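You operate a simulated robot arm through the tools that you are given. There is no shell and no other tool.

You are at the controls of a simulated two-armed robot. One attempt, no reset.

Task
Take the green mount from the top of the short bench and put it on the second shelf from the bottom of the green rack. Take the tall blue cover on the second shelf from the bottom of the green rack and put it away on the middle shelf of the green rack. Put the numbered regulator marked "359" from the second shelf from the bottom of the grey rack on the fourth shelf from the bottom of the green rack and the numbered regulator that says "357" on top of the black air box there. Take the green washers box and put it on the good mat. Put the small grey bracket from the top of the big pale cover on top of the purple rings box. Any order will do. Set down upright: green washers box.

It is judged by the outcome, as a careful person would: the job done as asked, and still so three seconds after it is handed in. It fails if anything else is knocked over, pushed out of place, dropped, spilled or broken. Lids that push on must go on centred and level and be pressed home; caps that screw on are set level and turned clockwise until they are tight.

Robot
Two 7-joint arms with two-finger parallel grippers on one trunk, on a base that moves. Base frame: it is fixed to the floor where the robot stands at the start and does not move with it; the origin is under the middle of the robot, x ahead of it, y to its left, z up. Lengths are in m, angles in rad, forces in N, time in s.
The left shoulder is at the start at [0.124, 0.171, 1.162], the right one opposite. With the tool pointing down near the work surface each hand reaches from about 0.44 to 0.92 m from the robot's upright axis, wherever it stands, measured 20 degrees to its own side. Places, roughly: black air box [-2.75, -3.25, 0.5]; fourth shelf of the green rack [-1.4, -3.3, 1.3]; good mat [-4.4, 5.9, 0.8]; green mount (4x4x3 cm) [-1.6, -1.4, 0.9]; green washers box [-1.75, 3.25, 0.75]; middle shelf of the green rack [-1.4, -3.3, 1]; numbered regulator [-2.5, -3.25, 0.5]; purple rings box [-1.5, 3.5, 0.75]; second shelf of the green rack [-1.4, -3.3, 0.6]; small grey bracket (7x6x5 cm) [-1.7, 3.4, 0.8]; tall blue cover (11x11x8 cm) [-1.5, -3.3, 0.6]. Payload 4.4 kg a hand.
The TCP of each hand is the grasp point between the finger pads, 0.023 m short of the fingertips. In the tool frame z runs along the fingers and y along their closing line. Largest opening 0.094 m; finger width 0.038, thickness 0.01; the body of the gripper, 0.054 by 0.096 m, starts 0.039 m behind the TCP.
Orientation is that of the tool frame in the base frame, as a unit quaternion [x, y, z, w]. With the fingers straight down and closing along the base's y, the tool's x points along the base's -x, its y along +y and its z along -z.

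Tools
- The arms move only by the tool step_arm. It takes "left_moves", "right_moves" or both (then of equal length, played together; a hand with none holds still); each is a list that holds one entry, the list of rows, each a list of 7 numbers: the closure, from 0 (fully open) to 1 (shut), then the shift along the tool's x, y, z in units of 50 mm (1.0 is 50 mm), then the turn, a rotation vector about the tool's x, y, z in units of 6 degrees (1.0 is 6 degrees). In form: [[[gripper, tx, ty, tz, rx, ry, rz], ...]]. A call has 1 to 20 rows; each row shifts and turns the commanded pose from where the row before left it, along the tool's axes as they then stand. A call with a number of a shift or a turn outside -1 to 1 is refused whole. Rows are played at 5 a second. More than 0.05 m and 0.15 rad between two rows, or a gripper value outside its range, and nothing of the call is played. A pose out of reach is approached as far as the arm can. The call stops where the force on the tool passes 40 N (or 10 N more than at its start, if that is more) or the arm is blocked; 0.2 s more then pass. Each finger travels about 0.072 m/s and halts on what it meets, pressing with about 24 N; the grip force reading is that of the motor and also rises with nothing between the fingers. The clock runs only during rows and for 0.2 s after the last one: add rows that do not move to give the fingers time. The reply holds the time, the measured pose of the TCP, the force on the tool along the base axes, the opening and the grip force, in the units named above and with some noise, with the torque about the TCP (base axes, N m) and any sound that the robot's microphone picked up.
- Cameras (640 x 400 px; columns grow to the right, rows downward): "scene" is now at [0.233, -0.0085, 1.3121]; the picture's right is [-0.07, -1.00, 0.00], its down [-0.63, 0.04, -0.78] and it looks along [0.77, -0.05, -0.63] (base axes); focal length 240 px, centre (320, 200). "left" rides on the left gripper at [0.086, -0.016, -0.075] in its tool frame; the picture's right is [0.18, 0.98, 0.00], its down [-0.58, 0.11, -0.81] and it looks along [-0.79, 0.15, 0.59] (tool axes); focal length 243 px, centre (320, 200). "right" rides on the right gripper at [0.086, 0.016, -0.074] in its tool frame; the picture's right is [-0.18, 0.98, 0.00], its down [-0.58, -0.11, -0.81] and it looks along [-0.79, -0.15, 0.59] (tool axes); focal length 243 px, centre (320, 200). There is no depth. A picture from a camera that has moved, and an enlarged one, comes with that camera's place and axes in the base frame and with its lens. The place of the scene camera against the robot may be out by one fixed shift of up to 0.018 m in any direction.
- capture(camera): a new picture of that camera. No time passes.
- raise_lower(by): moves the trunk up (or, below 0, down) by that many m; the arms and the scene camera ride with it, the base frame stays. It gives what a move gives, with no picture.
- base_move(legs): drives the robot by 1 to 6 legs, each [ahead, left, turn to the left] in m, m and rad, along the robot's own axes; the way and the turn of a leg run together, so that a leg with both is an arc; at most 1.5 m and 3.142 rad a leg. The arms and the cameras ride along, it lands a little off, and it stops where it bumps. It gives what a move gives.
- turn_head(pan, tilt): turns the head with the scene camera to pan (to the left, within 1.396 rad either way) and tilt (down, from -0.506 to 1.204), counted from straight ahead of the robot (the tilt from the chest, where the trunk bows). It gives what a move gives.
- zoom(camera, box): a new picture of the part [left, top, right, bottom] of that camera's present view, enlarged. No time passes.
- finish_job(): hands the job in; it is judged then, once.

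Places have to be worked out from the pictures, the camera data and where the tool is seen. Open the grippers and draw the arms clear of the work before you hand the job in, unless the task says otherwise.

The tools are called after "Request:" by a JSON object that holds its "api" and its "payload". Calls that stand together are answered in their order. step_arm: Moves the arms, as the interface text tells. Its arguments: {"type":"object","properties":{"left_moves":{"type":"array","items":{"type":"array","items":{"type":"array","items":{"type":"number"}}}},"right_moves":{"type":"array","items":{"type":"array","items":{"type":"array","items":{"type":"number"}}}}},"required":[]} The other tools are called the same way: raise_lower (by) moves the trunk up or down; base_move (legs) drives the base; turn_head (pan, tilt) turns the head that bears the scene camera; capture (camera) takes a picture; zoom (camera, box) takes an enlarged picture of a part of a camera's view; finish_job () hands the job in.

At the start:

```text
time_s: 0.0
left_eef_pos: [0.5702, 0.2972, 1.0907]
left_tcp_rot: [0.0, 1.0, 0.0, 0.0]
left_ft_force: [-0.1, 0.2, -0.3]
left_wrist_torque: [0.0, -0.01, -0.03]
left_finger_gap: 0.0942
left_finger_force: 0.0
right_eef_pos: [0.5473, -0.1973, 1.1448]
right_tcp_rot: [0.001, 1.0, 0.0, 0.0]
right_ft_force: [0.4, 0.3, 0.1]
right_wrist_torque: [-0.04, 0.04, 0.0]
right_finger_gap: 0.0941
right_finger_force: 0.0
trunk travel left (down, up): [-0.175, 0.213]
robot x, y, heading: [0.0036, -0.0004, -0.002]
head pan, tilt (commanded): [-0.066, 0.684]
```

scene: 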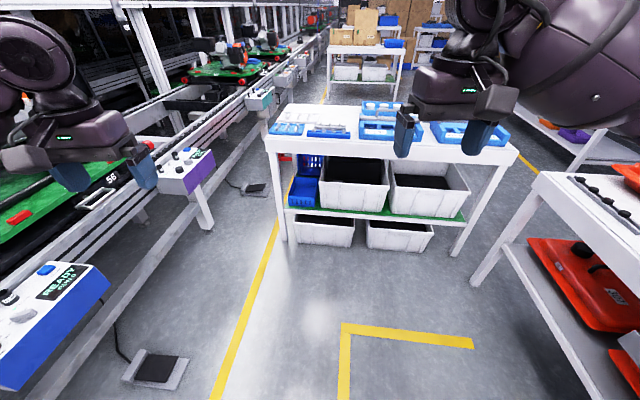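
right: 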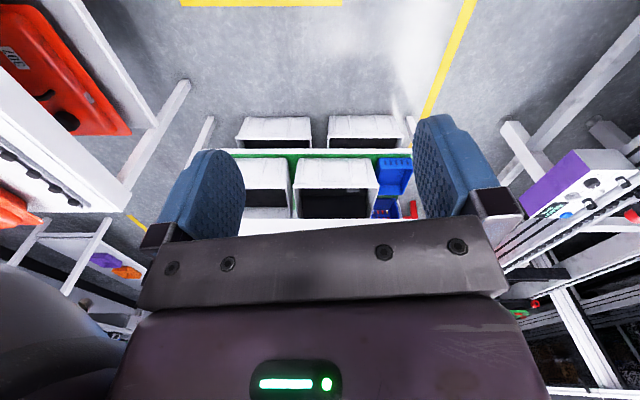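
left: 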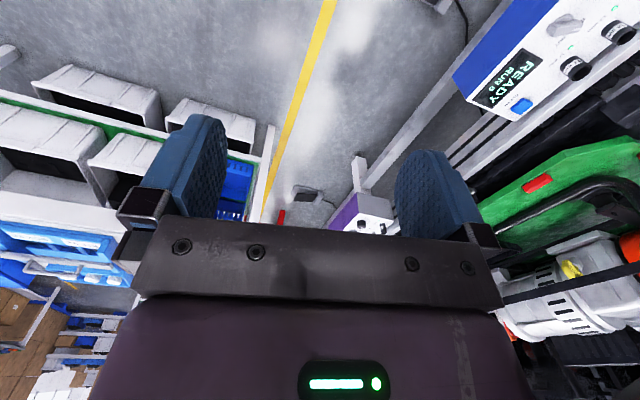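

The start pictures show the aisle ahead; the work lies behind and to both sides. I look to the right first with the head to learn the surroundings.

Request:
{"api": "turn_head", "payload": {"pan": -1.39, "tilt": 0.4}}

Request:
{"api": "capture", "payload": {"camera": "scene"}}

```text
time_s: 1.5
left_eef_pos: [0.5699, 0.2991, 1.0913]
left_tcp_rot: [0.0, 1.0, -0.001, 0.0]
left_ft_force: [-0.2, 0.8, -0.8]
left_wrist_torque: [0.0, 0.01, 0.0]
left_finger_gap: 0.0937
left_finger_force: 0.0
right_eef_pos: [0.5478, -0.1961, 1.1434]
right_tcp_rot: [0.0, 1.0, 0.001, -0.001]
right_ft_force: [0.4, 0.0, 0.0]
right_wrist_torque: [0.0, -0.04, -0.01]
right_finger_gap: 0.0942
right_finger_force: 0.1
trunk travel left (down, up): [-0.175, 0.213]
robot x, y, heading: [0.0014, 0.0016, -0.002]
head pan, tilt (commanded): [-1.389, 0.4]
```

```text
taken
camera scene: at [0.1645, -0.094, 1.3376], right [-0.98, -0.18, 0.0], down [-0.07, 0.38, -0.92], along [0.17, -0.91, -0.39], focal length 240 px, centre (320, 200)
```

scene: 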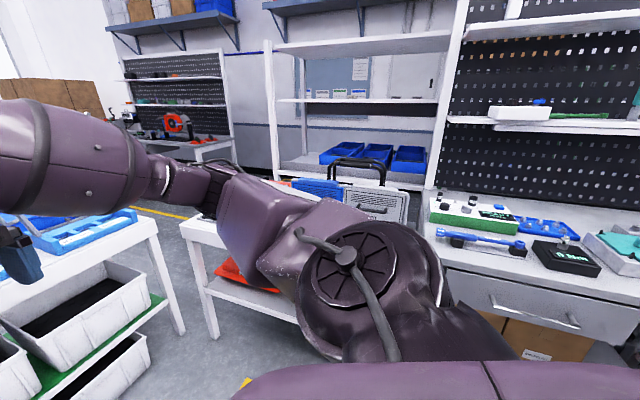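

To the right are workbenches close by. Now I look to the left.

Request:
{"api": "turn_head", "payload": {"pan": 1.39, "tilt": 0.4}}

Request:
{"api": "capture", "payload": {"camera": "scene"}}

```text
time_s: 3.9
left_eef_pos: [0.5697, 0.2973, 1.091]
left_tcp_rot: [0.0, 1.0, 0.0, 0.001]
left_ft_force: [0.5, 0.5, 0.1]
left_wrist_torque: [0.0, -0.03, -0.01]
left_finger_gap: 0.094
left_finger_force: 0.0
right_eef_pos: [0.5489, -0.1977, 1.1429]
right_tcp_rot: [0.0, 1.0, 0.0, 0.0]
right_ft_force: [0.1, -0.6, -0.5]
right_wrist_torque: [0.0, -0.02, 0.0]
right_finger_gap: 0.0939
right_finger_force: 0.1
trunk travel left (down, up): [-0.175, 0.213]
robot x, y, heading: [-0.0009, -0.0003, 0.004]
head pan, tilt (commanded): [1.389, 0.4]
```

```text
taken
camera scene: at [0.1644, 0.0882, 1.3376], right [0.98, -0.18, 0.0], down [-0.07, -0.38, -0.92], along [0.17, 0.91, -0.39], focal length 240 px, centre (320, 200)
```

scene: 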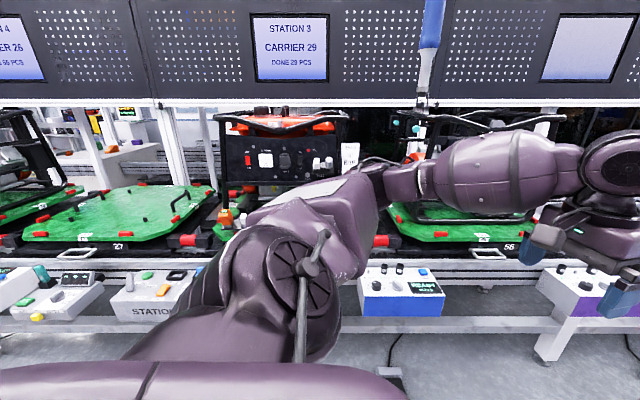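

The line is on the left (control boxes near y≈0.6, z≈0.8) and the benches on the right (edge near y≈-0.6). My hands are at z>1.06, so I turn in place to the left by half a right angle at a time and look.

Request:
{"api": "base_move", "payload": {"legs": [[0, 0, -1.57]]}}

Request:
{"api": "turn_head", "payload": {"pan": -1.2, "tilt": 0.45}}

Request:
{"api": "capture", "payload": {"camera": "scene"}}

```text
time_s: 8.1
left_eef_pos: [0.3072, -0.5639, 1.0912]
left_tcp_rot: [0.7, 0.714, 0.0, 0.0]
left_ft_force: [0.3, 0.0, -0.6]
left_wrist_torque: [-0.01, 0.02, -0.04]
left_finger_gap: 0.0944
left_finger_force: 0.2
right_eef_pos: [-0.1856, -0.5514, 1.1436]
right_tcp_rot: [0.701, 0.713, 0.0, 0.0]
right_ft_force: [0.3, -0.7, 0.4]
right_wrist_torque: [0.0, 0.01, 0.0]
right_finger_gap: 0.0941
right_finger_force: 0.1
trunk travel left (down, up): [-0.175, 0.213]
robot x, y, heading: [-0.001, 0.0016, -1.55]
head pan, tilt (commanded): [1.389, 0.4]
```

```text
time_s: 10.4
left_eef_pos: [0.3074, -0.5638, 1.0902]
left_tcp_rot: [0.7, 0.714, 0.0, 0.0]
left_ft_force: [0.0, -0.2, -0.2]
left_wrist_torque: [-0.02, 0.02, 0.0]
left_finger_gap: 0.0941
left_finger_force: 0.0
right_eef_pos: [-0.1859, -0.5515, 1.1436]
right_tcp_rot: [0.701, 0.713, 0.0, -0.001]
right_ft_force: [0.6, 0.2, -0.1]
right_wrist_torque: [0.01, 0.0, 0.0]
right_finger_gap: 0.0937
right_finger_force: 0.1
trunk travel left (down, up): [-0.175, 0.213]
robot x, y, heading: [-0.0007, -0.001, -1.553]
head pan, tilt (commanded): [-1.201, 0.45]
```

```text
taken
camera scene: at [-0.0873, -0.1905, 1.3329], right [-0.38, 0.93, 0.0], down [0.4, 0.17, -0.9], along [-0.83, -0.34, -0.44], focal length 240 px, centre (320, 200)
```

scene: 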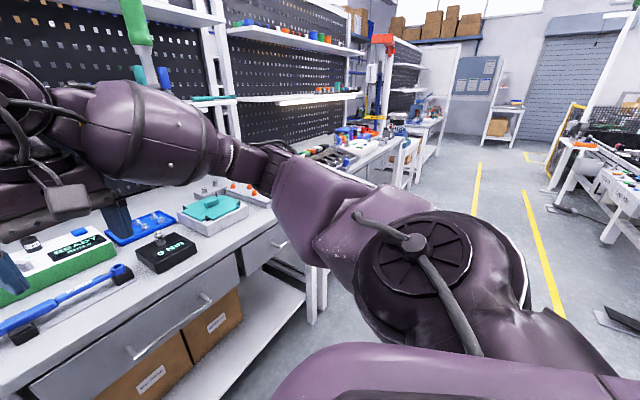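

I actually turned to the right; nothing was touched. The aisle toward -x is open, so I turn on to face -x and look.

Request:
{"api": "base_move", "payload": {"legs": [[0, 0, -1.57]]}}

Request:
{"api": "turn_head", "payload": {"pan": 0.0, "tilt": 0.3}}

Request:
{"api": "capture", "payload": {"camera": "scene"}}

```text
time_s: 14.7
left_eef_pos: [-0.5682, -0.2994, 1.0908]
left_tcp_rot: [1.0, 0.003, 0.0, 0.0]
left_ft_force: [-0.1, 0.0, 0.2]
left_wrist_torque: [-0.02, -0.01, -0.03]
left_finger_gap: 0.0939
left_finger_force: 0.1
right_eef_pos: [-0.5503, 0.1924, 1.1443]
right_tcp_rot: [1.0, 0.003, 0.0, 0.0]
right_ft_force: [-0.5, 0.4, -0.5]
right_wrist_torque: [-0.01, 0.0, -0.01]
right_finger_gap: 0.0939
right_finger_force: 0.1
trunk travel left (down, up): [-0.175, 0.213]
robot x, y, heading: [0.0013, 0.0001, -3.14]
head pan, tilt (commanded): [-1.201, 0.45]
```

```text
time_s: 16.1
left_eef_pos: [-0.567, -0.3012, 1.0915]
left_tcp_rot: [1.0, 0.002, -0.001, 0.001]
left_ft_force: [0.6, -0.4, -0.2]
left_wrist_torque: [-0.02, -0.03, -0.02]
left_finger_gap: 0.0939
left_finger_force: 0.0
right_eef_pos: [-0.55, 0.1941, 1.144]
right_tcp_rot: [1.0, 0.003, 0.001, 0.001]
right_ft_force: [0.8, -0.5, 0.0]
right_wrist_torque: [0.0, -0.03, 0.0]
right_finger_gap: 0.094
right_finger_force: 0.0
trunk travel left (down, up): [-0.175, 0.213]
robot x, y, heading: [0.0012, 0.0006, -3.135]
head pan, tilt (commanded): [0.0, 0.3]
```

```text
taken
camera scene: at [-0.2512, -0.0042, 1.3468], right [0.0, 1.0, 0.0], down [0.3, 0.0, -0.96], along [-0.96, 0.0, -0.3], focal length 240 px, centre (320, 200)
```

scene: 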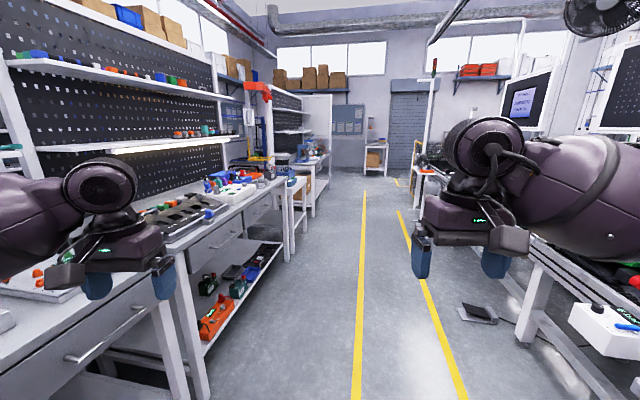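

Facing -x now, the aisle is open with benches on the left. I look to the left and down to see the bench items and how tall they are.

Request:
{"api": "turn_head", "payload": {"pan": 0.7, "tilt": 0.4}}

Request:
{"api": "capture", "payload": {"camera": "scene"}}

Request:
{"api": "capture", "payload": {"camera": "left"}}

```text
time_s: 17.2
left_eef_pos: [-0.5679, -0.301, 1.0906]
left_tcp_rot: [1.0, 0.002, 0.0, 0.0]
left_ft_force: [0.5, 0.7, 0.5]
left_wrist_torque: [0.01, 0.0, -0.02]
left_finger_gap: 0.0943
left_finger_force: 0.0
right_eef_pos: [-0.55, 0.1933, 1.1438]
right_tcp_rot: [1.0, 0.002, 0.001, 0.001]
right_ft_force: [0.0, -0.5, -0.3]
right_wrist_torque: [-0.01, 0.03, -0.03]
right_finger_gap: 0.0942
right_finger_force: 0.0
trunk travel left (down, up): [-0.175, 0.213]
robot x, y, heading: [0.0003, 0.003, -3.136]
head pan, tilt (commanded): [0.7, 0.4]
```

```text
taken
camera scene: at [-0.2284, -0.0638, 1.3376], right [-0.65, 0.76, 0.0], down [0.3, 0.25, -0.92], along [-0.7, -0.6, -0.39], focal length 240 px, centre (320, 200)
```

scene: 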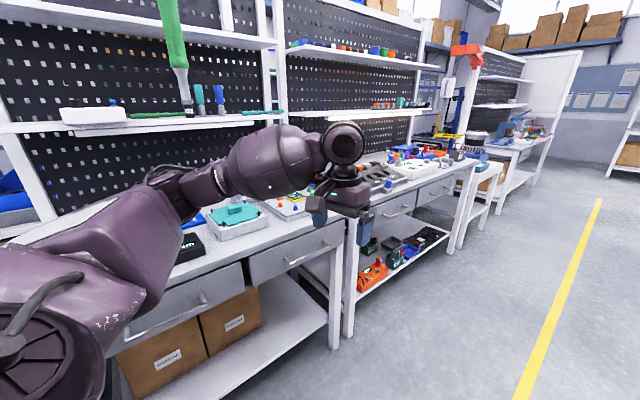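

```text
taken
camera left: at [-0.4823, -0.284, 1.1651], right [0.19, -0.98, 0.0], down [-0.58, -0.11, 0.81], along [-0.79, -0.15, -0.59], focal length 243 px, centre (320, 200)
```

left: 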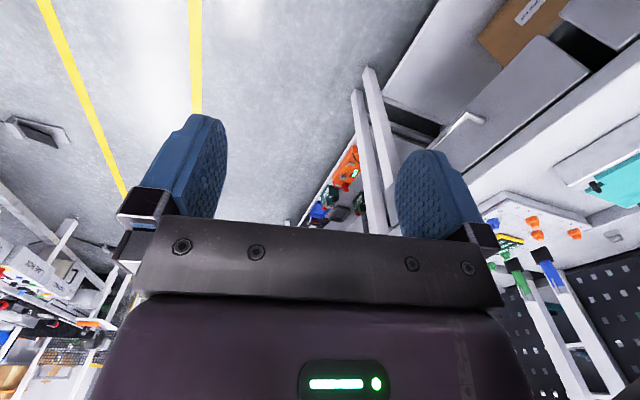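

The bench front edge is near y≈-0.65 and the line's near edge at about y≈0.55, so the aisle is clear. I drive 1.3 m along it, keeping slightly right, and look around.

Request:
{"api": "base_move", "payload": {"legs": [[1.3, -0.05, 0]]}}

Request:
{"api": "capture", "payload": {"camera": "scene"}}

Request:
{"api": "turn_head", "payload": {"pan": -0.5, "tilt": 0.3}}

Request:
{"api": "capture", "payload": {"camera": "scene"}}

```text
time_s: 23.8
left_eef_pos: [-1.8974, -0.2403, 1.0903]
left_tcp_rot: [1.0, -0.004, 0.001, 0.0]
left_ft_force: [0.2, -0.4, 0.4]
left_wrist_torque: [-0.01, 0.01, -0.03]
left_finger_gap: 0.0942
left_finger_force: 0.0
right_eef_pos: [-1.872, 0.2543, 1.1447]
right_tcp_rot: [1.0, -0.005, 0.001, 0.0]
right_ft_force: [-0.3, 0.9, 0.3]
right_wrist_torque: [-0.03, 0.03, 0.02]
right_finger_gap: 0.0939
right_finger_force: 0.2
trunk travel left (down, up): [-0.175, 0.213]
robot x, y, heading: [-1.3247, 0.0499, 3.134]
head pan, tilt (commanded): [0.7, 0.4]
```

```text
taken
camera scene: at [-1.5545, -0.0088, 1.3376], right [-0.64, 0.77, 0.0], down [0.3, 0.25, -0.92], along [-0.71, -0.59, -0.39], focal length 240 px, centre (320, 200)
```

scene: 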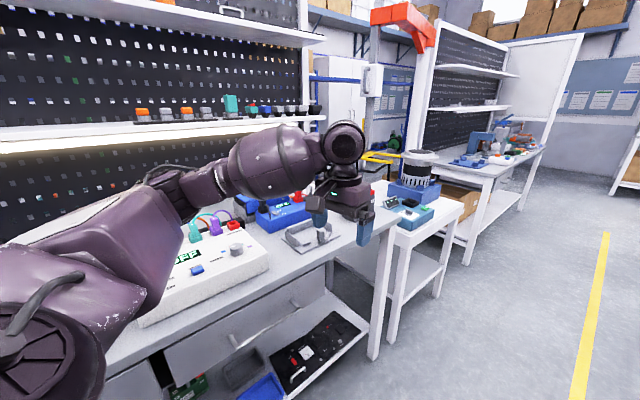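

```text
time_s: 25.2
left_eef_pos: [-1.8965, -0.2399, 1.0914]
left_tcp_rot: [1.0, -0.004, -0.001, -0.001]
left_ft_force: [-0.4, -0.4, -0.9]
left_wrist_torque: [0.0, 0.01, 0.01]
left_finger_gap: 0.0941
left_finger_force: 0.1
right_eef_pos: [-1.8708, 0.254, 1.1444]
right_tcp_rot: [1.0, -0.004, 0.0, 0.0]
right_ft_force: [0.6, 0.1, 0.1]
right_wrist_torque: [0.0, -0.01, 0.01]
right_finger_gap: 0.0939
right_finger_force: 0.0
trunk travel left (down, up): [-0.175, 0.213]
robot x, y, heading: [-1.3228, 0.0526, 3.131]
head pan, tilt (commanded): [-0.499, 0.3]
```

```text
taken
camera scene: at [-1.5646, 0.0956, 1.3468], right [0.49, 0.87, 0.0], down [0.26, -0.14, -0.96], along [-0.83, 0.46, -0.3], focal length 240 px, centre (320, 200)
```

scene: 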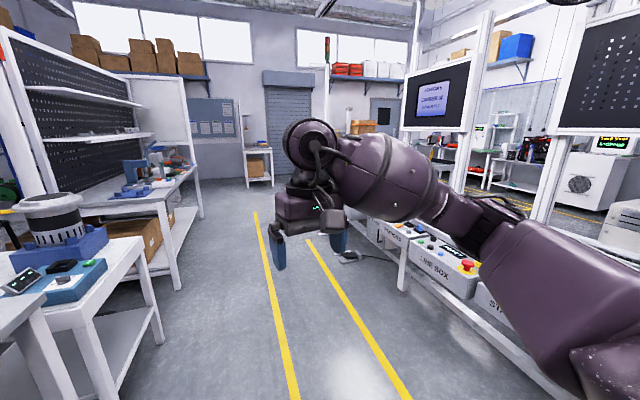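

A stand (with a dark drum) is at x≈-2.5 and there may be a passage to -y beyond it. I drive another 0.8 m and look to the left.

Request:
{"api": "base_move", "payload": {"legs": [[0.9, 0, 0]]}}

Request:
{"api": "turn_head", "payload": {"pan": 0.9, "tilt": 0.35}}

Request:
{"api": "capture", "payload": {"camera": "scene"}}

Request:
{"api": "turn_head", "payload": {"pan": -0.9, "tilt": 0.35}}

Request:
{"api": "capture", "payload": {"camera": "scene"}}

```text
time_s: 29.9
left_eef_pos: [-2.7857, -0.2507, 1.09]
left_tcp_rot: [1.0, 0.004, 0.001, 0.0]
left_ft_force: [-0.8, -0.3, -0.4]
left_wrist_torque: [0.02, 0.02, 0.0]
left_finger_gap: 0.0939
left_finger_force: 0.1
right_eef_pos: [-2.767, 0.2441, 1.1435]
right_tcp_rot: [1.0, 0.005, 0.0, 0.0]
right_ft_force: [-0.1, 0.1, 0.3]
right_wrist_torque: [0.0, -0.01, -0.02]
right_finger_gap: 0.0941
right_finger_force: 0.0
trunk travel left (down, up): [-0.175, 0.213]
robot x, y, heading: [-2.2191, 0.0529, -3.134]
head pan, tilt (commanded): [-0.499, 0.3]
```

```text
time_s: 31.4
left_eef_pos: [-2.7845, -0.2488, 1.091]
left_tcp_rot: [1.0, 0.004, 0.0, 0.0]
left_ft_force: [-0.4, -0.4, -0.1]
left_wrist_torque: [0.05, -0.01, 0.01]
left_finger_gap: 0.0941
left_finger_force: 0.1
right_eef_pos: [-2.7669, 0.2443, 1.144]
right_tcp_rot: [1.0, 0.005, 0.0, 0.0]
right_ft_force: [-0.2, -0.5, -0.3]
right_wrist_torque: [-0.01, 0.0, -0.01]
right_finger_gap: 0.0938
right_finger_force: 0.1
trunk travel left (down, up): [-0.175, 0.213]
robot x, y, heading: [-2.22, 0.0491, -3.134]
head pan, tilt (commanded): [0.901, 0.351]
```

```text
taken
camera scene: at [-2.4327, -0.0256, 1.3421], right [-0.79, 0.62, 0.0], down [0.21, 0.27, -0.94], along [-0.58, -0.74, -0.34], focal length 240 px, centre (320, 200)
```

scene: 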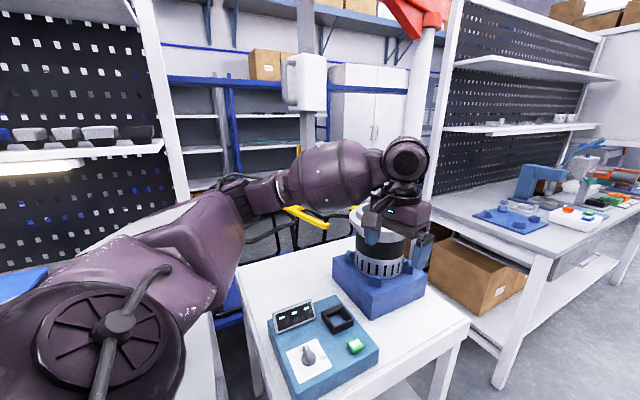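

```text
time_s: 33.2
left_eef_pos: [-2.7851, -0.2503, 1.0905]
left_tcp_rot: [1.0, 0.004, 0.0, 0.0]
left_ft_force: [0.3, 0.2, 0.1]
left_wrist_torque: [-0.04, -0.03, 0.0]
left_finger_gap: 0.0938
left_finger_force: 0.0
right_eef_pos: [-2.7675, 0.2449, 1.1434]
right_tcp_rot: [1.0, 0.004, 0.0, 0.0]
right_ft_force: [-0.7, 0.5, -0.9]
right_wrist_torque: [-0.02, -0.02, 0.01]
right_finger_gap: 0.0939
right_finger_force: 0.0
trunk travel left (down, up): [-0.175, 0.213]
robot x, y, heading: [-2.2213, 0.0514, -3.133]
head pan, tilt (commanded): [-0.901, 0.351]
```

```text
taken
camera scene: at [-2.4339, 0.1203, 1.3421], right [0.78, 0.63, 0.0], down [0.22, -0.27, -0.94], along [-0.59, 0.73, -0.34], focal length 240 px, centre (320, 200)
```

scene: 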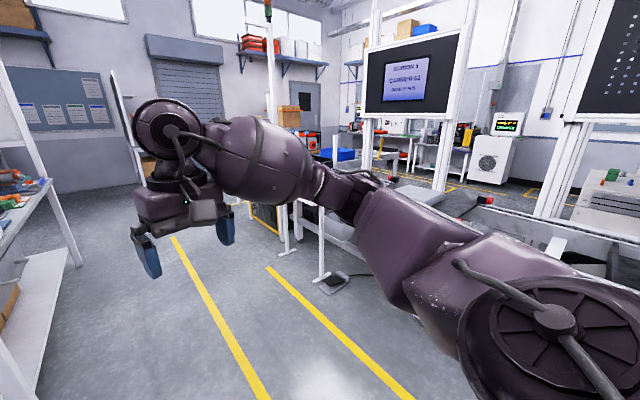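

The whole room is skewed about 0.19 rad to my frame (the aisle lines climb toward +y). I turn right a bit to align with the aisle, drive on past the stand, and look for a passage to either side.

Request:
{"api": "base_move", "payload": {"legs": [[0, 0, -0.19], [1.2, -0.05, 0]]}}

Request:
{"api": "turn_head", "payload": {"pan": 0.7, "tilt": 0.3}}

Request:
{"api": "capture", "payload": {"camera": "scene"}}

Request:
{"api": "turn_head", "payload": {"pan": -0.8, "tilt": 0.3}}

Request:
{"api": "capture", "payload": {"camera": "scene"}}

```text
time_s: 40.1
left_eef_pos: [-4.0074, 0.1467, 1.0915]
left_tcp_rot: [0.995, -0.097, 0.0, 0.0]
left_ft_force: [-0.2, 0.3, -0.6]
left_wrist_torque: [-0.01, 0.0, 0.0]
left_finger_gap: 0.094
left_finger_force: 0.1
right_eef_pos: [-3.8915, 0.6274, 1.1452]
right_tcp_rot: [0.995, -0.096, -0.001, 0.0]
right_ft_force: [0.1, -0.7, 0.7]
right_wrist_torque: [0.01, -0.01, 0.0]
right_finger_gap: 0.094
right_finger_force: 0.0
trunk travel left (down, up): [-0.175, 0.213]
robot x, y, heading: [-3.39, 0.3299, 2.95]
head pan, tilt (commanded): [-0.901, 0.351]
```

```text
time_s: 41.8
left_eef_pos: [-4.0051, 0.1467, 1.0911]
left_tcp_rot: [0.995, -0.098, 0.0, 0.0]
left_ft_force: [-0.4, -0.1, 0.3]
left_wrist_torque: [0.01, -0.01, -0.01]
left_finger_gap: 0.0938
left_finger_force: 0.0
right_eef_pos: [-3.892, 0.6278, 1.1442]
right_tcp_rot: [0.995, -0.097, 0.0, 0.0]
right_ft_force: [-0.2, 0.4, 0.1]
right_wrist_torque: [-0.03, -0.03, -0.02]
right_finger_gap: 0.0937
right_finger_force: 0.1
trunk travel left (down, up): [-0.175, 0.213]
robot x, y, heading: [-3.3923, 0.3334, 2.948]
head pan, tilt (commanded): [0.7, 0.3]
```

```text
taken
camera scene: at [-3.6273, 0.3104, 1.3468], right [-0.48, 0.88, 0.0], down [0.26, 0.14, -0.96], along [-0.84, -0.46, -0.3], focal length 240 px, centre (320, 200)
```

scene: 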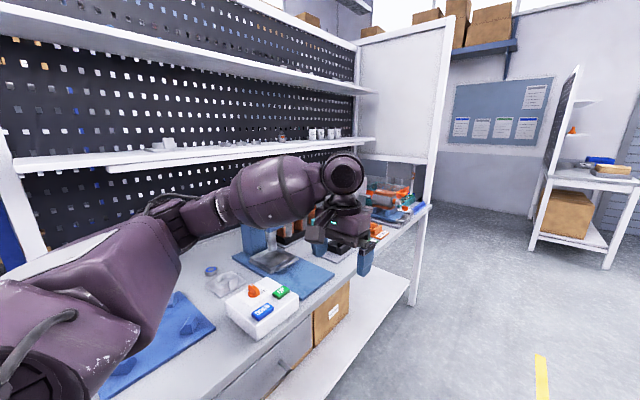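

```text
time_s: 43.4
left_eef_pos: [-4.0068, 0.147, 1.0907]
left_tcp_rot: [0.995, -0.097, 0.0, 0.0]
left_ft_force: [0.9, 0.4, 0.3]
left_wrist_torque: [0.05, -0.04, 0.01]
left_finger_gap: 0.0938
left_finger_force: 0.0
right_eef_pos: [-3.8906, 0.6271, 1.1445]
right_tcp_rot: [0.995, -0.097, 0.0, 0.0]
right_ft_force: [1.0, 0.1, 0.2]
right_wrist_torque: [-0.01, 0.0, -0.01]
right_finger_gap: 0.0938
right_finger_force: 0.0
trunk travel left (down, up): [-0.175, 0.213]
robot x, y, heading: [-3.3927, 0.3283, 2.947]
head pan, tilt (commanded): [-0.799, 0.3]
```

```text
taken
camera scene: at [-3.5966, 0.4337, 1.3468], right [0.84, 0.55, 0.0], down [0.16, -0.25, -0.96], along [-0.52, 0.8, -0.3], focal length 240 px, centre (320, 200)
```

scene: 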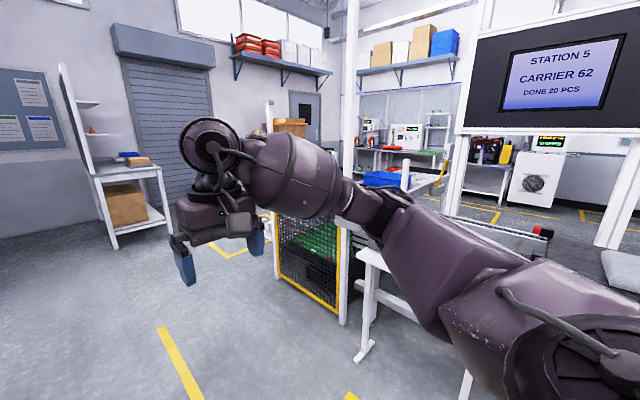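

Bench 3 ends near x≈-5.4 with a panel and there is open floor beyond it leading to -y; the line on the right ends in a fenced cell. I drive on 2.5 m and look left into the passage.

Request:
{"api": "base_move", "payload": {"legs": [[1.3, -0.05, 0], [1.3, 0, 0]]}}

Request:
{"api": "turn_head", "payload": {"pan": 1.1, "tilt": 0.2}}

Request:
{"api": "capture", "payload": {"camera": "scene"}}

Request:
{"api": "turn_head", "payload": {"pan": -1.1, "tilt": 0.2}}

Request:
{"api": "capture", "payload": {"camera": "scene"}}

```text
time_s: 51.8
left_eef_pos: [-5.4677, 0.4887, 1.0846]
left_tcp_rot: [0.996, -0.089, 0.011, 0.009]
left_ft_force: [-0.1, 0.3, 0.2]
left_wrist_torque: [0.0, 0.03, 0.05]
left_finger_gap: 0.094
left_finger_force: 0.1
right_eef_pos: [-5.3598, 0.976, 1.1504]
right_tcp_rot: [0.996, -0.092, -0.006, 0.003]
right_ft_force: [0.9, 0.2, -0.3]
right_wrist_torque: [-0.03, -0.02, 0.01]
right_finger_gap: 0.0939
right_finger_force: 0.1
trunk travel left (down, up): [-0.175, 0.213]
robot x, y, heading: [-4.867, 0.68, 2.96]
head pan, tilt (commanded): [-0.799, 0.3]
stopped in leg 2: the robot was blocked; the commanded pose is now the measured one
```

```text
time_s: 53.6
left_eef_pos: [-5.4662, 0.4899, 1.0852]
left_tcp_rot: [0.996, -0.089, 0.011, 0.009]
left_ft_force: [0.1, 0.4, 0.2]
left_wrist_torque: [0.0, 0.0, 0.01]
left_finger_gap: 0.094
left_finger_force: 0.0
right_eef_pos: [-5.3581, 0.9765, 1.1503]
right_tcp_rot: [0.996, -0.092, -0.006, 0.003]
right_ft_force: [-0.3, 0.4, -0.1]
right_wrist_torque: [0.01, -0.02, 0.04]
right_finger_gap: 0.0939
right_finger_force: 0.0
trunk travel left (down, up): [-0.175, 0.213]
robot x, y, heading: [-4.8676, 0.6767, 2.959]
head pan, tilt (commanded): [1.1, 0.201]
```

```text
taken
camera scene: at [-5.0638, 0.6332, 1.3592], right [-0.79, 0.61, 0.01], down [0.11, 0.15, -0.98], along [-0.6, -0.78, -0.19], focal length 240 px, centre (320, 200)
```

scene: 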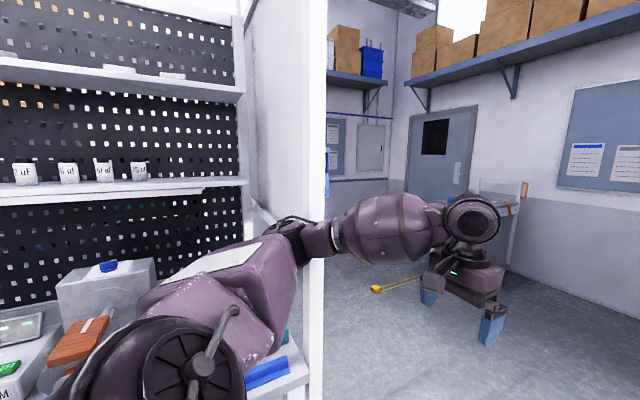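

```text
time_s: 55.7
left_eef_pos: [-5.4665, 0.4888, 1.0854]
left_tcp_rot: [0.996, -0.089, 0.01, 0.008]
left_ft_force: [-0.2, 1.0, 0.3]
left_wrist_torque: [0.01, -0.01, -0.02]
left_finger_gap: 0.0936
left_finger_force: 0.0
right_eef_pos: [-5.3568, 0.9749, 1.1511]
right_tcp_rot: [0.996, -0.092, -0.007, 0.004]
right_ft_force: [-0.3, -0.2, -0.7]
right_wrist_torque: [0.0, -0.01, 0.01]
right_finger_gap: 0.0941
right_finger_force: 0.1
trunk travel left (down, up): [-0.175, 0.213]
robot x, y, heading: [-4.8691, 0.68, 2.958]
head pan, tilt (commanded): [-1.1, 0.201]
```

```text
taken
camera scene: at [-5.0336, 0.7965, 1.3581], right [0.96, 0.28, -0.01], down [0.04, -0.2, -0.98], along [-0.28, 0.94, -0.2], focal length 240 px, centre (320, 200)
```

scene: 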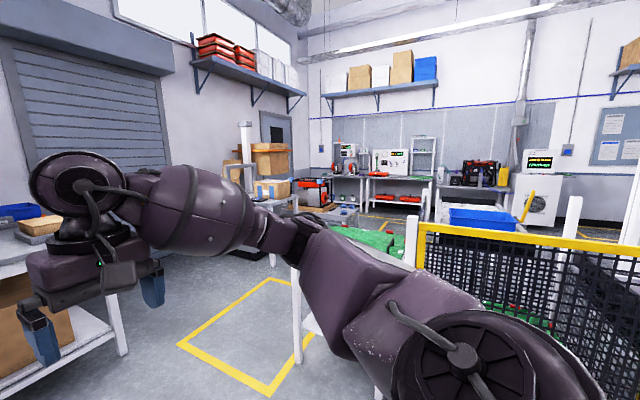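

The left elbow bumped the white end panel of bench 3 (arm seen right at the panel's edge, pose slightly deflected). I back off, shift 0.3 m to the right and go past it.

Request:
{"api": "base_move", "payload": {"legs": [[-0.12, 0, 0], [0, -0.28, 0]]}}

Request:
{"api": "turn_head", "payload": {"pan": 0.6, "tilt": 0.35}}

Request:
{"api": "capture", "payload": {"camera": "scene"}}

```text
time_s: 59.6
left_eef_pos: [-5.3096, 0.7344, 1.0755]
left_tcp_rot: [0.996, -0.086, 0.019, 0.004]
left_ft_force: [0.5, -0.3, -0.1]
left_wrist_torque: [-0.02, 0.0, -0.01]
left_finger_gap: 0.094
left_finger_force: 0.0
right_eef_pos: [-5.2053, 1.2205, 1.1437]
right_tcp_rot: [0.996, -0.089, 0.0, 0.0]
right_ft_force: [-0.1, -0.8, 0.5]
right_wrist_torque: [-0.03, 0.02, 0.0]
right_finger_gap: 0.0941
right_finger_force: 0.1
trunk travel left (down, up): [-0.175, 0.213]
robot x, y, heading: [-4.7008, 0.9321, 2.966]
head pan, tilt (commanded): [-1.1, 0.201]
```

```text
time_s: 61.3
left_eef_pos: [-5.3097, 0.7342, 1.0757]
left_tcp_rot: [0.996, -0.086, 0.019, 0.004]
left_ft_force: [0.3, 0.9, 0.2]
left_wrist_torque: [0.04, -0.01, -0.01]
left_finger_gap: 0.0937
left_finger_force: 0.0
right_eef_pos: [-5.2049, 1.2188, 1.1426]
right_tcp_rot: [0.996, -0.089, 0.0, 0.0]
right_ft_force: [0.1, -0.7, -0.5]
right_wrist_torque: [0.04, 0.0, 0.0]
right_finger_gap: 0.094
right_finger_force: 0.1
trunk travel left (down, up): [-0.175, 0.213]
robot x, y, heading: [-4.702, 0.928, 2.965]
head pan, tilt (commanded): [0.6, 0.351]
```

```text
taken
camera scene: at [-4.94, 0.916, 1.3421], right [-0.41, 0.91, 0.0], down [0.31, 0.14, -0.94], along [-0.86, -0.39, -0.34], focal length 240 px, centre (320, 200)
```

scene: 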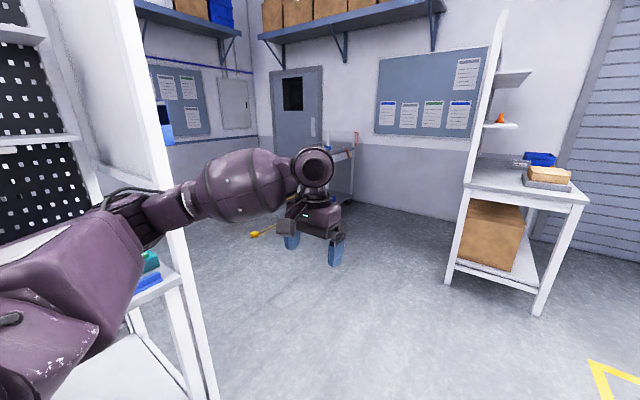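

The way past the panel is clear now (panel about 0.83 m to my left). I go forward 1.1 m, turn left and look into the passage.

Request:
{"api": "base_move", "payload": {"legs": [[1.1, 0, 0], [0, 0, 1.57]]}}

Request:
{"api": "turn_head", "payload": {"pan": 0.2, "tilt": 0.3}}

Request:
{"api": "capture", "payload": {"camera": "scene"}}

```text
time_s: 70.8
left_eef_pos: [-5.6004, 0.5013, 1.0758]
left_tcp_rot: [0.765, 0.644, 0.016, -0.01]
left_ft_force: [-0.5, -0.4, 0.0]
left_wrist_torque: [-0.06, -0.01, 0.03]
left_finger_gap: 0.0939
left_finger_force: 0.0
right_eef_pos: [-6.0859, 0.6049, 1.1449]
right_tcp_rot: [0.767, 0.642, 0.0, 0.0]
right_ft_force: [-0.8, 0.3, 0.6]
right_wrist_torque: [0.0, -0.02, 0.0]
right_finger_gap: 0.0939
right_finger_force: 0.1
trunk travel left (down, up): [-0.175, 0.213]
robot x, y, heading: [-5.7983, 1.1134, -1.744]
head pan, tilt (commanded): [0.6, 0.351]
```

```text
time_s: 71.7
left_eef_pos: [-5.5994, 0.5026, 1.0767]
left_tcp_rot: [0.764, 0.644, 0.016, -0.01]
left_ft_force: [0.5, 0.4, 0.0]
left_wrist_torque: [-0.03, -0.03, -0.04]
left_finger_gap: 0.0941
left_finger_force: 0.0
right_eef_pos: [-6.0868, 0.6059, 1.1441]
right_tcp_rot: [0.767, 0.642, 0.0, -0.001]
right_ft_force: [-0.1, 0.5, -0.6]
right_wrist_torque: [-0.03, 0.01, 0.01]
right_finger_gap: 0.0939
right_finger_force: 0.1
trunk travel left (down, up): [-0.175, 0.213]
robot x, y, heading: [-5.802, 1.1106, -1.751]
head pan, tilt (commanded): [0.201, 0.3]
```

```text
taken
camera scene: at [-5.8262, 0.865, 1.3468], right [-1.0, -0.03, 0.0], down [-0.01, 0.3, -0.96], along [0.02, -0.95, -0.3], focal length 240 px, centre (320, 200)
```

scene: 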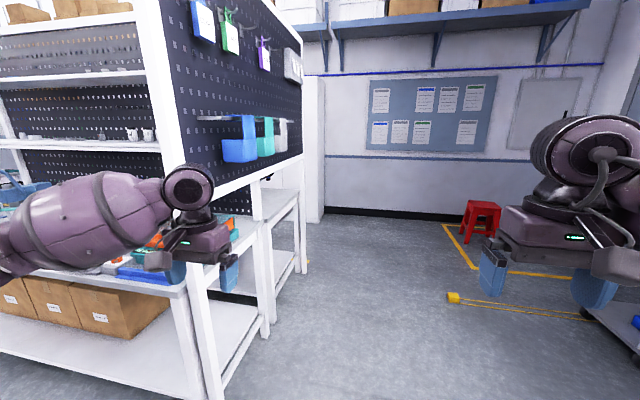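

The row of back-to-back benches ends here; beyond it at y≈-1.1…-2.5 a corridor runs along the back wall toward the racks. I shift right 0.15 m and go ahead 1.5 m, then look left down the corridor.

Request:
{"api": "base_move", "payload": {"legs": [[0, -0.15, 0], [1.45, 0, 0]]}}

Request:
{"api": "turn_head", "payload": {"pan": 1.0, "tilt": 0.3}}

Request:
{"api": "capture", "payload": {"camera": "scene"}}

```text
time_s: 80.5
left_eef_pos: [-6.0115, -0.906, 1.077]
left_tcp_rot: [0.767, 0.642, 0.016, -0.01]
left_ft_force: [-0.5, -0.3, 0.2]
left_wrist_torque: [0.01, 0.03, -0.01]
left_finger_gap: 0.0938
left_finger_force: 0.0
right_eef_pos: [-6.4976, -0.8018, 1.144]
right_tcp_rot: [0.768, 0.64, 0.0, -0.001]
right_ft_force: [0.5, -0.4, 0.8]
right_wrist_torque: [0.0, 0.01, 0.01]
right_finger_gap: 0.0938
right_finger_force: 0.1
trunk travel left (down, up): [-0.175, 0.213]
robot x, y, heading: [-6.204, -0.2951, -1.749]
head pan, tilt (commanded): [0.201, 0.3]
```

```text
time_s: 81.6
left_eef_pos: [-6.0119, -0.9074, 1.0744]
left_tcp_rot: [0.767, 0.642, 0.016, -0.01]
left_ft_force: [0.5, -0.2, -0.4]
left_wrist_torque: [-0.02, -0.02, 0.02]
left_finger_gap: 0.0939
left_finger_force: 0.1
right_eef_pos: [-6.4968, -0.8003, 1.1446]
right_tcp_rot: [0.768, 0.64, 0.0, 0.0]
right_ft_force: [0.2, -0.5, 0.7]
right_wrist_torque: [0.02, 0.01, 0.02]
right_finger_gap: 0.0942
right_finger_force: 0.0
trunk travel left (down, up): [-0.175, 0.213]
robot x, y, heading: [-6.2059, -0.2958, -1.753]
head pan, tilt (commanded): [1.0, 0.3]
```

```text
taken
camera scene: at [-6.1691, -0.5138, 1.3468], right [-0.68, -0.73, 0.0], down [-0.22, 0.2, -0.96], along [0.7, -0.65, -0.3], focal length 240 px, centre (320, 200)
```

scene: 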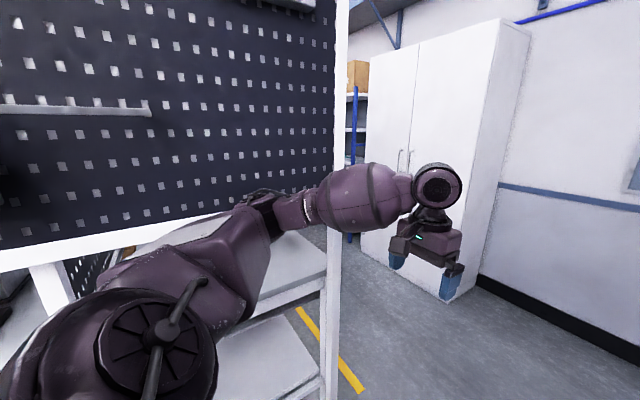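

The white cabinet stands on the back wall (front from about (-5.68,-2.34) to (-4.73,-2.49)) and racks follow beyond it. The corridor is about 1.25 m wide; I go forward 1.1 m and look left along it.

Request:
{"api": "base_move", "payload": {"legs": [[1.08, 0, -0.01]]}}

Request:
{"api": "turn_head", "payload": {"pan": 1.39, "tilt": 0.3}}

Request:
{"api": "capture", "payload": {"camera": "scene"}}

```text
time_s: 87.0
left_eef_pos: [-6.2216, -1.9497, 1.0759]
left_tcp_rot: [0.772, 0.635, 0.016, -0.01]
left_ft_force: [-0.2, 0.4, 0.1]
left_wrist_torque: [-0.03, 0.0, 0.0]
left_finger_gap: 0.0939
left_finger_force: 0.1
right_eef_pos: [-6.7049, -1.8354, 1.1432]
right_tcp_rot: [0.774, 0.633, 0.001, -0.001]
right_ft_force: [-0.2, 0.1, 0.7]
right_wrist_torque: [-0.01, 0.01, 0.0]
right_finger_gap: 0.094
right_finger_force: 0.0
trunk travel left (down, up): [-0.175, 0.213]
robot x, y, heading: [-6.4089, -1.3362, -1.767]
head pan, tilt (commanded): [1.0, 0.3]
```

```text
time_s: 87.9
left_eef_pos: [-6.2219, -1.9502, 1.0755]
left_tcp_rot: [0.772, 0.635, 0.017, -0.009]
left_ft_force: [-0.6, -0.2, -1.0]
left_wrist_torque: [0.02, 0.0, 0.01]
left_finger_gap: 0.0938
left_finger_force: 0.0
right_eef_pos: [-6.706, -1.8344, 1.1435]
right_tcp_rot: [0.774, 0.634, 0.0, 0.0]
right_ft_force: [1.0, 1.2, 0.5]
right_wrist_torque: [0.02, -0.02, 0.02]
right_finger_gap: 0.0938
right_finger_force: 0.1
trunk travel left (down, up): [-0.175, 0.213]
robot x, y, heading: [-6.4053, -1.3362, -1.768]
head pan, tilt (commanded): [1.389, 0.3]
```

```text
taken
camera scene: at [-6.3527, -1.5234, 1.3468], right [-0.37, -0.93, 0.0], down [-0.27, 0.11, -0.96], along [0.89, -0.35, -0.3], focal length 240 px, centre (320, 200)
```

scene: 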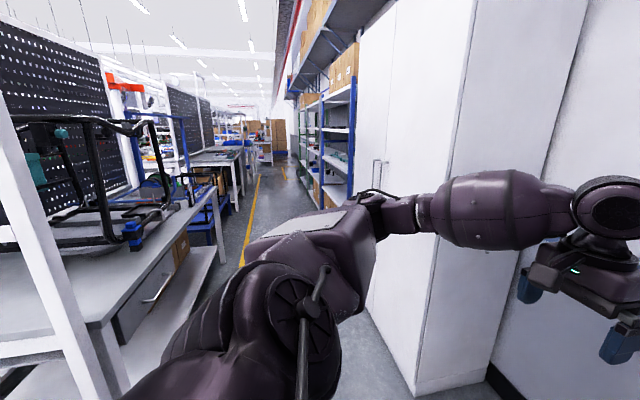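

The corridor is open with a yellow line on the floor, blue-posted racks on the wall side. I drive sideways to the left along it, facing the racks.

Request:
{"api": "base_move", "payload": {"legs": [[0, 1.4, 0]]}}

Request:
{"api": "capture", "payload": {"camera": "scene"}}

```text
time_s: 100.5
left_eef_pos: [-4.854, -2.2443, 1.076]
left_tcp_rot: [0.779, 0.627, 0.015, -0.009]
left_ft_force: [0.7, 0.1, -1.0]
left_wrist_torque: [0.03, 0.01, -0.01]
left_finger_gap: 0.0939
left_finger_force: 0.1
right_eef_pos: [-5.3361, -2.1206, 1.1438]
right_tcp_rot: [0.78, 0.626, 0.0, 0.0]
right_ft_force: [0.2, 0.5, 0.1]
right_wrist_torque: [0.0, 0.0, 0.02]
right_finger_gap: 0.0939
right_finger_force: 0.0
trunk travel left (down, up): [-0.175, 0.213]
robot x, y, heading: [-5.0248, -1.6273, -1.793]
head pan, tilt (commanded): [1.389, 0.3]
```

```text
taken
camera scene: at [-4.9769, -1.8158, 1.3468], right [-0.39, -0.92, 0.0], down [-0.27, 0.12, -0.96], along [0.88, -0.37, -0.3], focal length 240 px, centre (320, 200)
```

scene: 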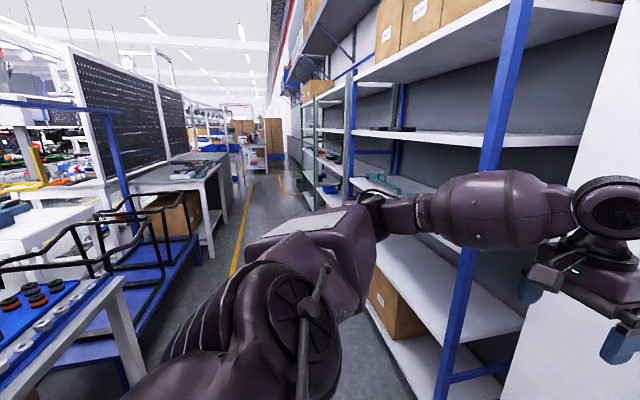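

The blue rack is just ahead-left; a grey and then a green-posted rack follow. I continue sideways 1.4 m with a small heading correction.

Request:
{"api": "base_move", "payload": {"legs": [[0, 0, 0.03], [0, 1.4, 0.0]]}}

Request:
{"api": "capture", "payload": {"camera": "scene"}}

Request:
{"api": "turn_head", "payload": {"pan": 0.6, "tilt": 0.5}}

Request:
{"api": "capture", "payload": {"camera": "scene"}}

```text
time_s: 113.0
left_eef_pos: [-3.467, -2.4686, 1.075]
left_tcp_rot: [0.76, 0.65, 0.015, -0.01]
left_ft_force: [-0.5, 0.2, 0.8]
left_wrist_torque: [-0.03, 0.02, 0.02]
left_finger_gap: 0.0939
left_finger_force: 0.0
right_eef_pos: [-3.954, -2.3736, 1.1446]
right_tcp_rot: [0.76, 0.649, 0.0, 0.0]
right_ft_force: [0.6, 0.5, 0.3]
right_wrist_torque: [0.01, -0.01, 0.01]
right_finger_gap: 0.0937
right_finger_force: 0.1
trunk travel left (down, up): [-0.175, 0.213]
robot x, y, heading: [-3.6744, -1.8601, -1.727]
head pan, tilt (commanded): [1.389, 0.3]
```

```text
taken
camera scene: at [-3.6147, -2.048, 1.3468], right [-0.33, -0.94, 0.0], down [-0.28, 0.1, -0.96], along [0.9, -0.32, -0.3], focal length 240 px, centre (320, 200)
```

scene: 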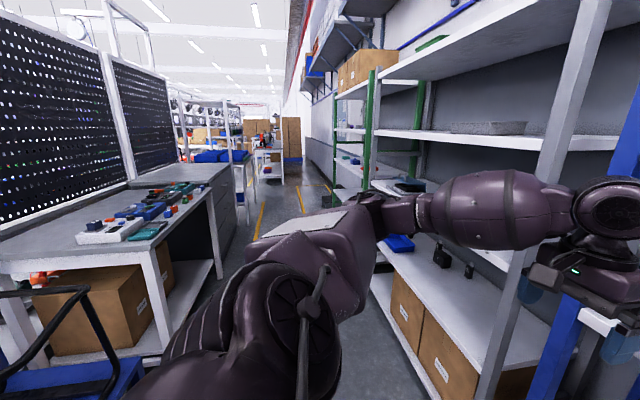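

```text
time_s: 114.2
left_eef_pos: [-3.4658, -2.469, 1.0751]
left_tcp_rot: [0.759, 0.651, 0.016, -0.01]
left_ft_force: [0.5, -0.4, -0.7]
left_wrist_torque: [0.02, 0.02, -0.01]
left_finger_gap: 0.094
left_finger_force: 0.0
right_eef_pos: [-3.9547, -2.3736, 1.1433]
right_tcp_rot: [0.761, 0.649, 0.0, 0.0]
right_ft_force: [1.2, 0.5, 0.5]
right_wrist_torque: [0.01, -0.03, -0.02]
right_finger_gap: 0.0938
right_finger_force: 0.1
trunk travel left (down, up): [-0.175, 0.213]
robot x, y, heading: [-3.6732, -1.8659, -1.722]
head pan, tilt (commanded): [0.6, 0.499]
```

```text
taken
camera scene: at [-3.6637, -2.0991, 1.3285], right [-0.9, -0.43, 0.0], down [-0.21, 0.43, -0.88], along [0.38, -0.79, -0.48], focal length 240 px, centre (320, 200)
```

scene: 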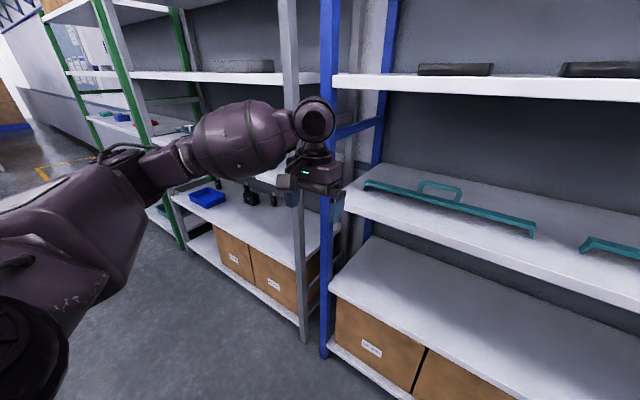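

The grey rack's second shelf holds a blue bin and black items; the green rack is next. I continue sideways 1.1 m to stand in front of the grey rack.

Request:
{"api": "base_move", "payload": {"legs": [[0, 0, -0.04], [0, 1.05, 0.0]]}}

Request:
{"api": "turn_head", "payload": {"pan": 0.0, "tilt": 0.6}}

Request:
{"api": "capture", "payload": {"camera": "scene"}}

Request:
{"api": "turn_head", "payload": {"pan": 0.8, "tilt": 0.4}}

Request:
{"api": "capture", "payload": {"camera": "scene"}}

```text
time_s: 124.2
left_eef_pos: [-2.4462, -2.6877, 1.0763]
left_tcp_rot: [0.773, 0.634, 0.016, -0.01]
left_ft_force: [0.5, 0.0, 0.2]
left_wrist_torque: [-0.01, 0.0, -0.02]
left_finger_gap: 0.094
left_finger_force: 0.0
right_eef_pos: [-2.9302, -2.5716, 1.143]
right_tcp_rot: [0.774, 0.634, 0.0, 0.0]
right_ft_force: [-0.2, 0.9, 0.5]
right_wrist_torque: [0.0, 0.01, -0.02]
right_finger_gap: 0.0941
right_finger_force: 0.1
trunk travel left (down, up): [-0.175, 0.213]
robot x, y, heading: [-2.6301, -2.0743, -1.772]
head pan, tilt (commanded): [0.6, 0.499]
```

```text
time_s: 125.2
left_eef_pos: [-2.4481, -2.6867, 1.0751]
left_tcp_rot: [0.773, 0.635, 0.015, -0.01]
left_ft_force: [0.1, -0.2, -0.1]
left_wrist_torque: [-0.01, 0.01, 0.0]
left_finger_gap: 0.094
left_finger_force: 0.1
right_eef_pos: [-2.9313, -2.5719, 1.1449]
right_tcp_rot: [0.774, 0.633, 0.001, 0.0]
right_ft_force: [0.2, 1.9, -0.6]
right_wrist_torque: [-0.03, -0.03, 0.03]
right_finger_gap: 0.0938
right_finger_force: 0.0
trunk travel left (down, up): [-0.175, 0.213]
robot x, y, heading: [-2.631, -2.0735, -1.769]
head pan, tilt (commanded): [0.0, 0.6]
```

```text
taken
camera scene: at [-2.6822, -2.3123, 1.3194], right [-0.98, 0.2, 0.0], down [0.11, 0.55, -0.83], along [-0.16, -0.81, -0.56], focal length 240 px, centre (320, 200)
```

scene: 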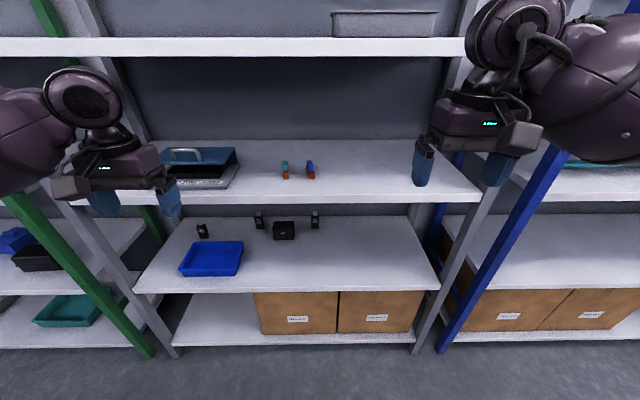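

```text
time_s: 126.3
left_eef_pos: [-2.4478, -2.6867, 1.0753]
left_tcp_rot: [0.772, 0.635, 0.016, -0.01]
left_ft_force: [0.4, 0.3, -0.6]
left_wrist_torque: [-0.03, 0.01, -0.01]
left_finger_gap: 0.094
left_finger_force: 0.0
right_eef_pos: [-2.9315, -2.5708, 1.1439]
right_tcp_rot: [0.774, 0.634, 0.0, 0.0]
right_ft_force: [0.0, 0.0, 0.9]
right_wrist_torque: [-0.02, 0.0, 0.02]
right_finger_gap: 0.0941
right_finger_force: 0.0
trunk travel left (down, up): [-0.175, 0.213]
robot x, y, heading: [-2.6289, -2.0758, -1.768]
head pan, tilt (commanded): [0.799, 0.4]
```

```text
taken
camera scene: at [-2.6125, -2.3021, 1.3376], right [-0.83, -0.56, 0.0], down [-0.22, 0.32, -0.92], along [0.52, -0.76, -0.39], focal length 240 px, centre (320, 200)
```

scene: 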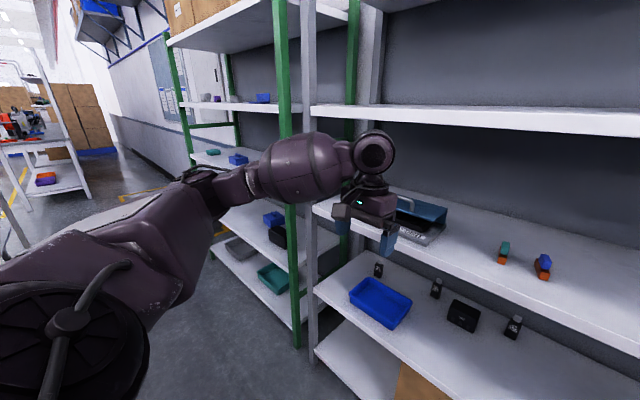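

The grey rack's second shelf shows a blue tray, a black box and three little regulators. I face the head at them and zoom to read the numbers.

Request:
{"api": "turn_head", "payload": {"pan": 0.0, "tilt": 0.7}}

Request:
{"api": "zoom", "payload": {"camera": "scene", "box": [170, 150, 350, 260]}}

Request:
{"api": "zoom", "payload": {"camera": "scene", "box": [240, 180, 340, 240]}}

```text
time_s: 127.5
left_eef_pos: [-2.4478, -2.687, 1.076]
left_tcp_rot: [0.773, 0.635, 0.015, -0.01]
left_ft_force: [0.1, -0.9, 0.0]
left_wrist_torque: [0.0, 0.0, 0.01]
left_finger_gap: 0.094
left_finger_force: 0.1
right_eef_pos: [-2.9307, -2.5706, 1.1426]
right_tcp_rot: [0.774, 0.633, 0.0, 0.0]
right_ft_force: [1.0, 0.3, 0.1]
right_wrist_torque: [0.02, 0.0, -0.02]
right_finger_gap: 0.0939
right_finger_force: 0.1
trunk travel left (down, up): [-0.175, 0.213]
robot x, y, heading: [-2.6302, -2.0759, -1.772]
head pan, tilt (commanded): [0.0, 0.7]
```

```text
3.56 times, centred on (260, 205) of scene
camera zoom: at [-2.6815, -2.3089, 1.3108], right [-0.98, 0.2, 0.0], down [0.13, 0.63, -0.77], along [-0.15, -0.75, -0.64], focal length 853 px, centre (533, 182)
```

zoom: 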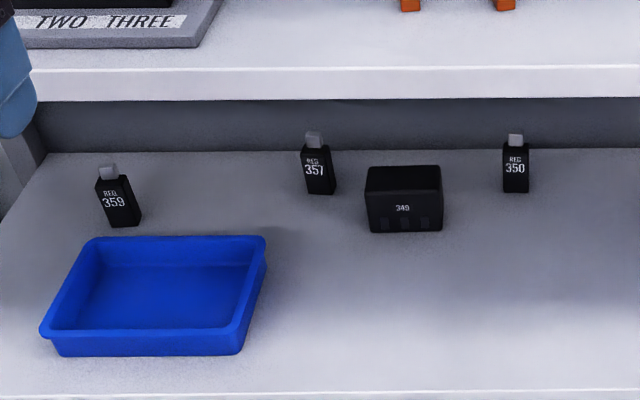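

```text
6.40 times, centred on (290, 210) of scene
camera zoom: at [-2.6815, -2.3089, 1.3108], right [-0.98, 0.2, 0.0], down [0.13, 0.63, -0.77], along [-0.15, -0.75, -0.64], focal length 1535 px, centre (512, 136)
```

zoom: 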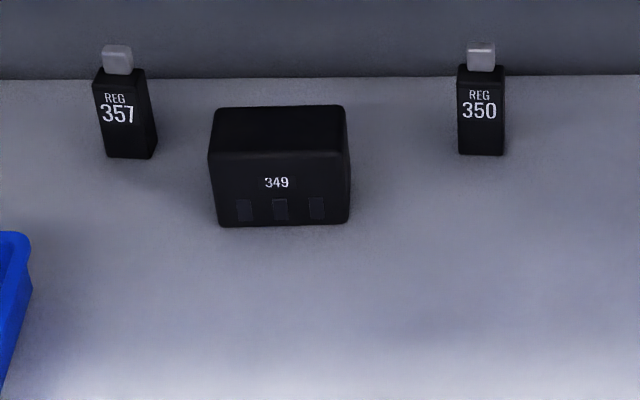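

I read 359 (left, behind the blue tray), 357 (left of the black box), 350 (right). Shelf 2 is at z≈0.51 with shelf 3's lip at z≈0.93, so I need a near-horizontal approach; I test in free space whether the hands can be turned half round about their own axis, so the wrist camera would ride on top.

Request:
{"api": "step_arm", "payload": {"left_moves": [[[0, 0, 0, 0, 0, 0, -1], [0, 0, 0, 0, 0, 0, -1], [0, 0, 0, 0, 0, 0, -1], [0, 0, 0, 0, 0, 0, -1], [0, 0, 0, 0, 0, 0, -1], [0, 0, 0, 0, 0, 0, -1], [0, 0, 0, 0, 0, 0, -1], [0, 0, 0, 0, 0, 0, -1], [0, 0, 0, 0, 0, 0, -1], [0, 0, 0, 0, 0, 0, -1], [0, 0, 0, 0, 0, 0, -1], [0, 0, 0, 0, 0, 0, -1], [0, 0, 0, 0, 0, 0, -1], [0, 0, 0, 0, 0, 0, -1], [0, 0, 0, 0, 0, 0, -1]]], "right_moves": [[[0, 0, 0, 0, 0, 0, 1], [0, 0, 0, 0, 0, 0, 1], [0, 0, 0, 0, 0, 0, 1], [0, 0, 0, 0, 0, 0, 1], [0, 0, 0, 0, 0, 0, 1], [0, 0, 0, 0, 0, 0, 1], [0, 0, 0, 0, 0, 0, 1], [0, 0, 0, 0, 0, 0, 1], [0, 0, 0, 0, 0, 0, 1], [0, 0, 0, 0, 0, 0, 1], [0, 0, 0, 0, 0, 0, 1], [0, 0, 0, 0, 0, 0, 1], [0, 0, 0, 0, 0, 0, 1], [0, 0, 0, 0, 0, 0, 1], [0, 0, 0, 0, 0, 0, 1]]]}}

```text
time_s: 130.7
left_eef_pos: [-2.4468, -2.6873, 1.0757]
left_tcp_rot: [0.097, 0.995, 0.017, 0.005]
left_ft_force: [-0.9, 0.4, 0.4]
left_wrist_torque: [-0.02, 0.0, 0.0]
left_finger_gap: 0.094
left_finger_force: 0.1
right_eef_pos: [-2.9314, -2.5728, 1.1437]
right_tcp_rot: [0.995, -0.101, 0.0, 0.0]
right_ft_force: [0.5, -0.3, 0.9]
right_wrist_torque: [-0.03, 0.02, -0.01]
right_finger_gap: 0.0942
right_finger_force: 0.0
trunk travel left (down, up): [-0.175, 0.213]
robot x, y, heading: [-2.6306, -2.071, -1.769]
head pan, tilt (commanded): [0.0, 0.7]
```

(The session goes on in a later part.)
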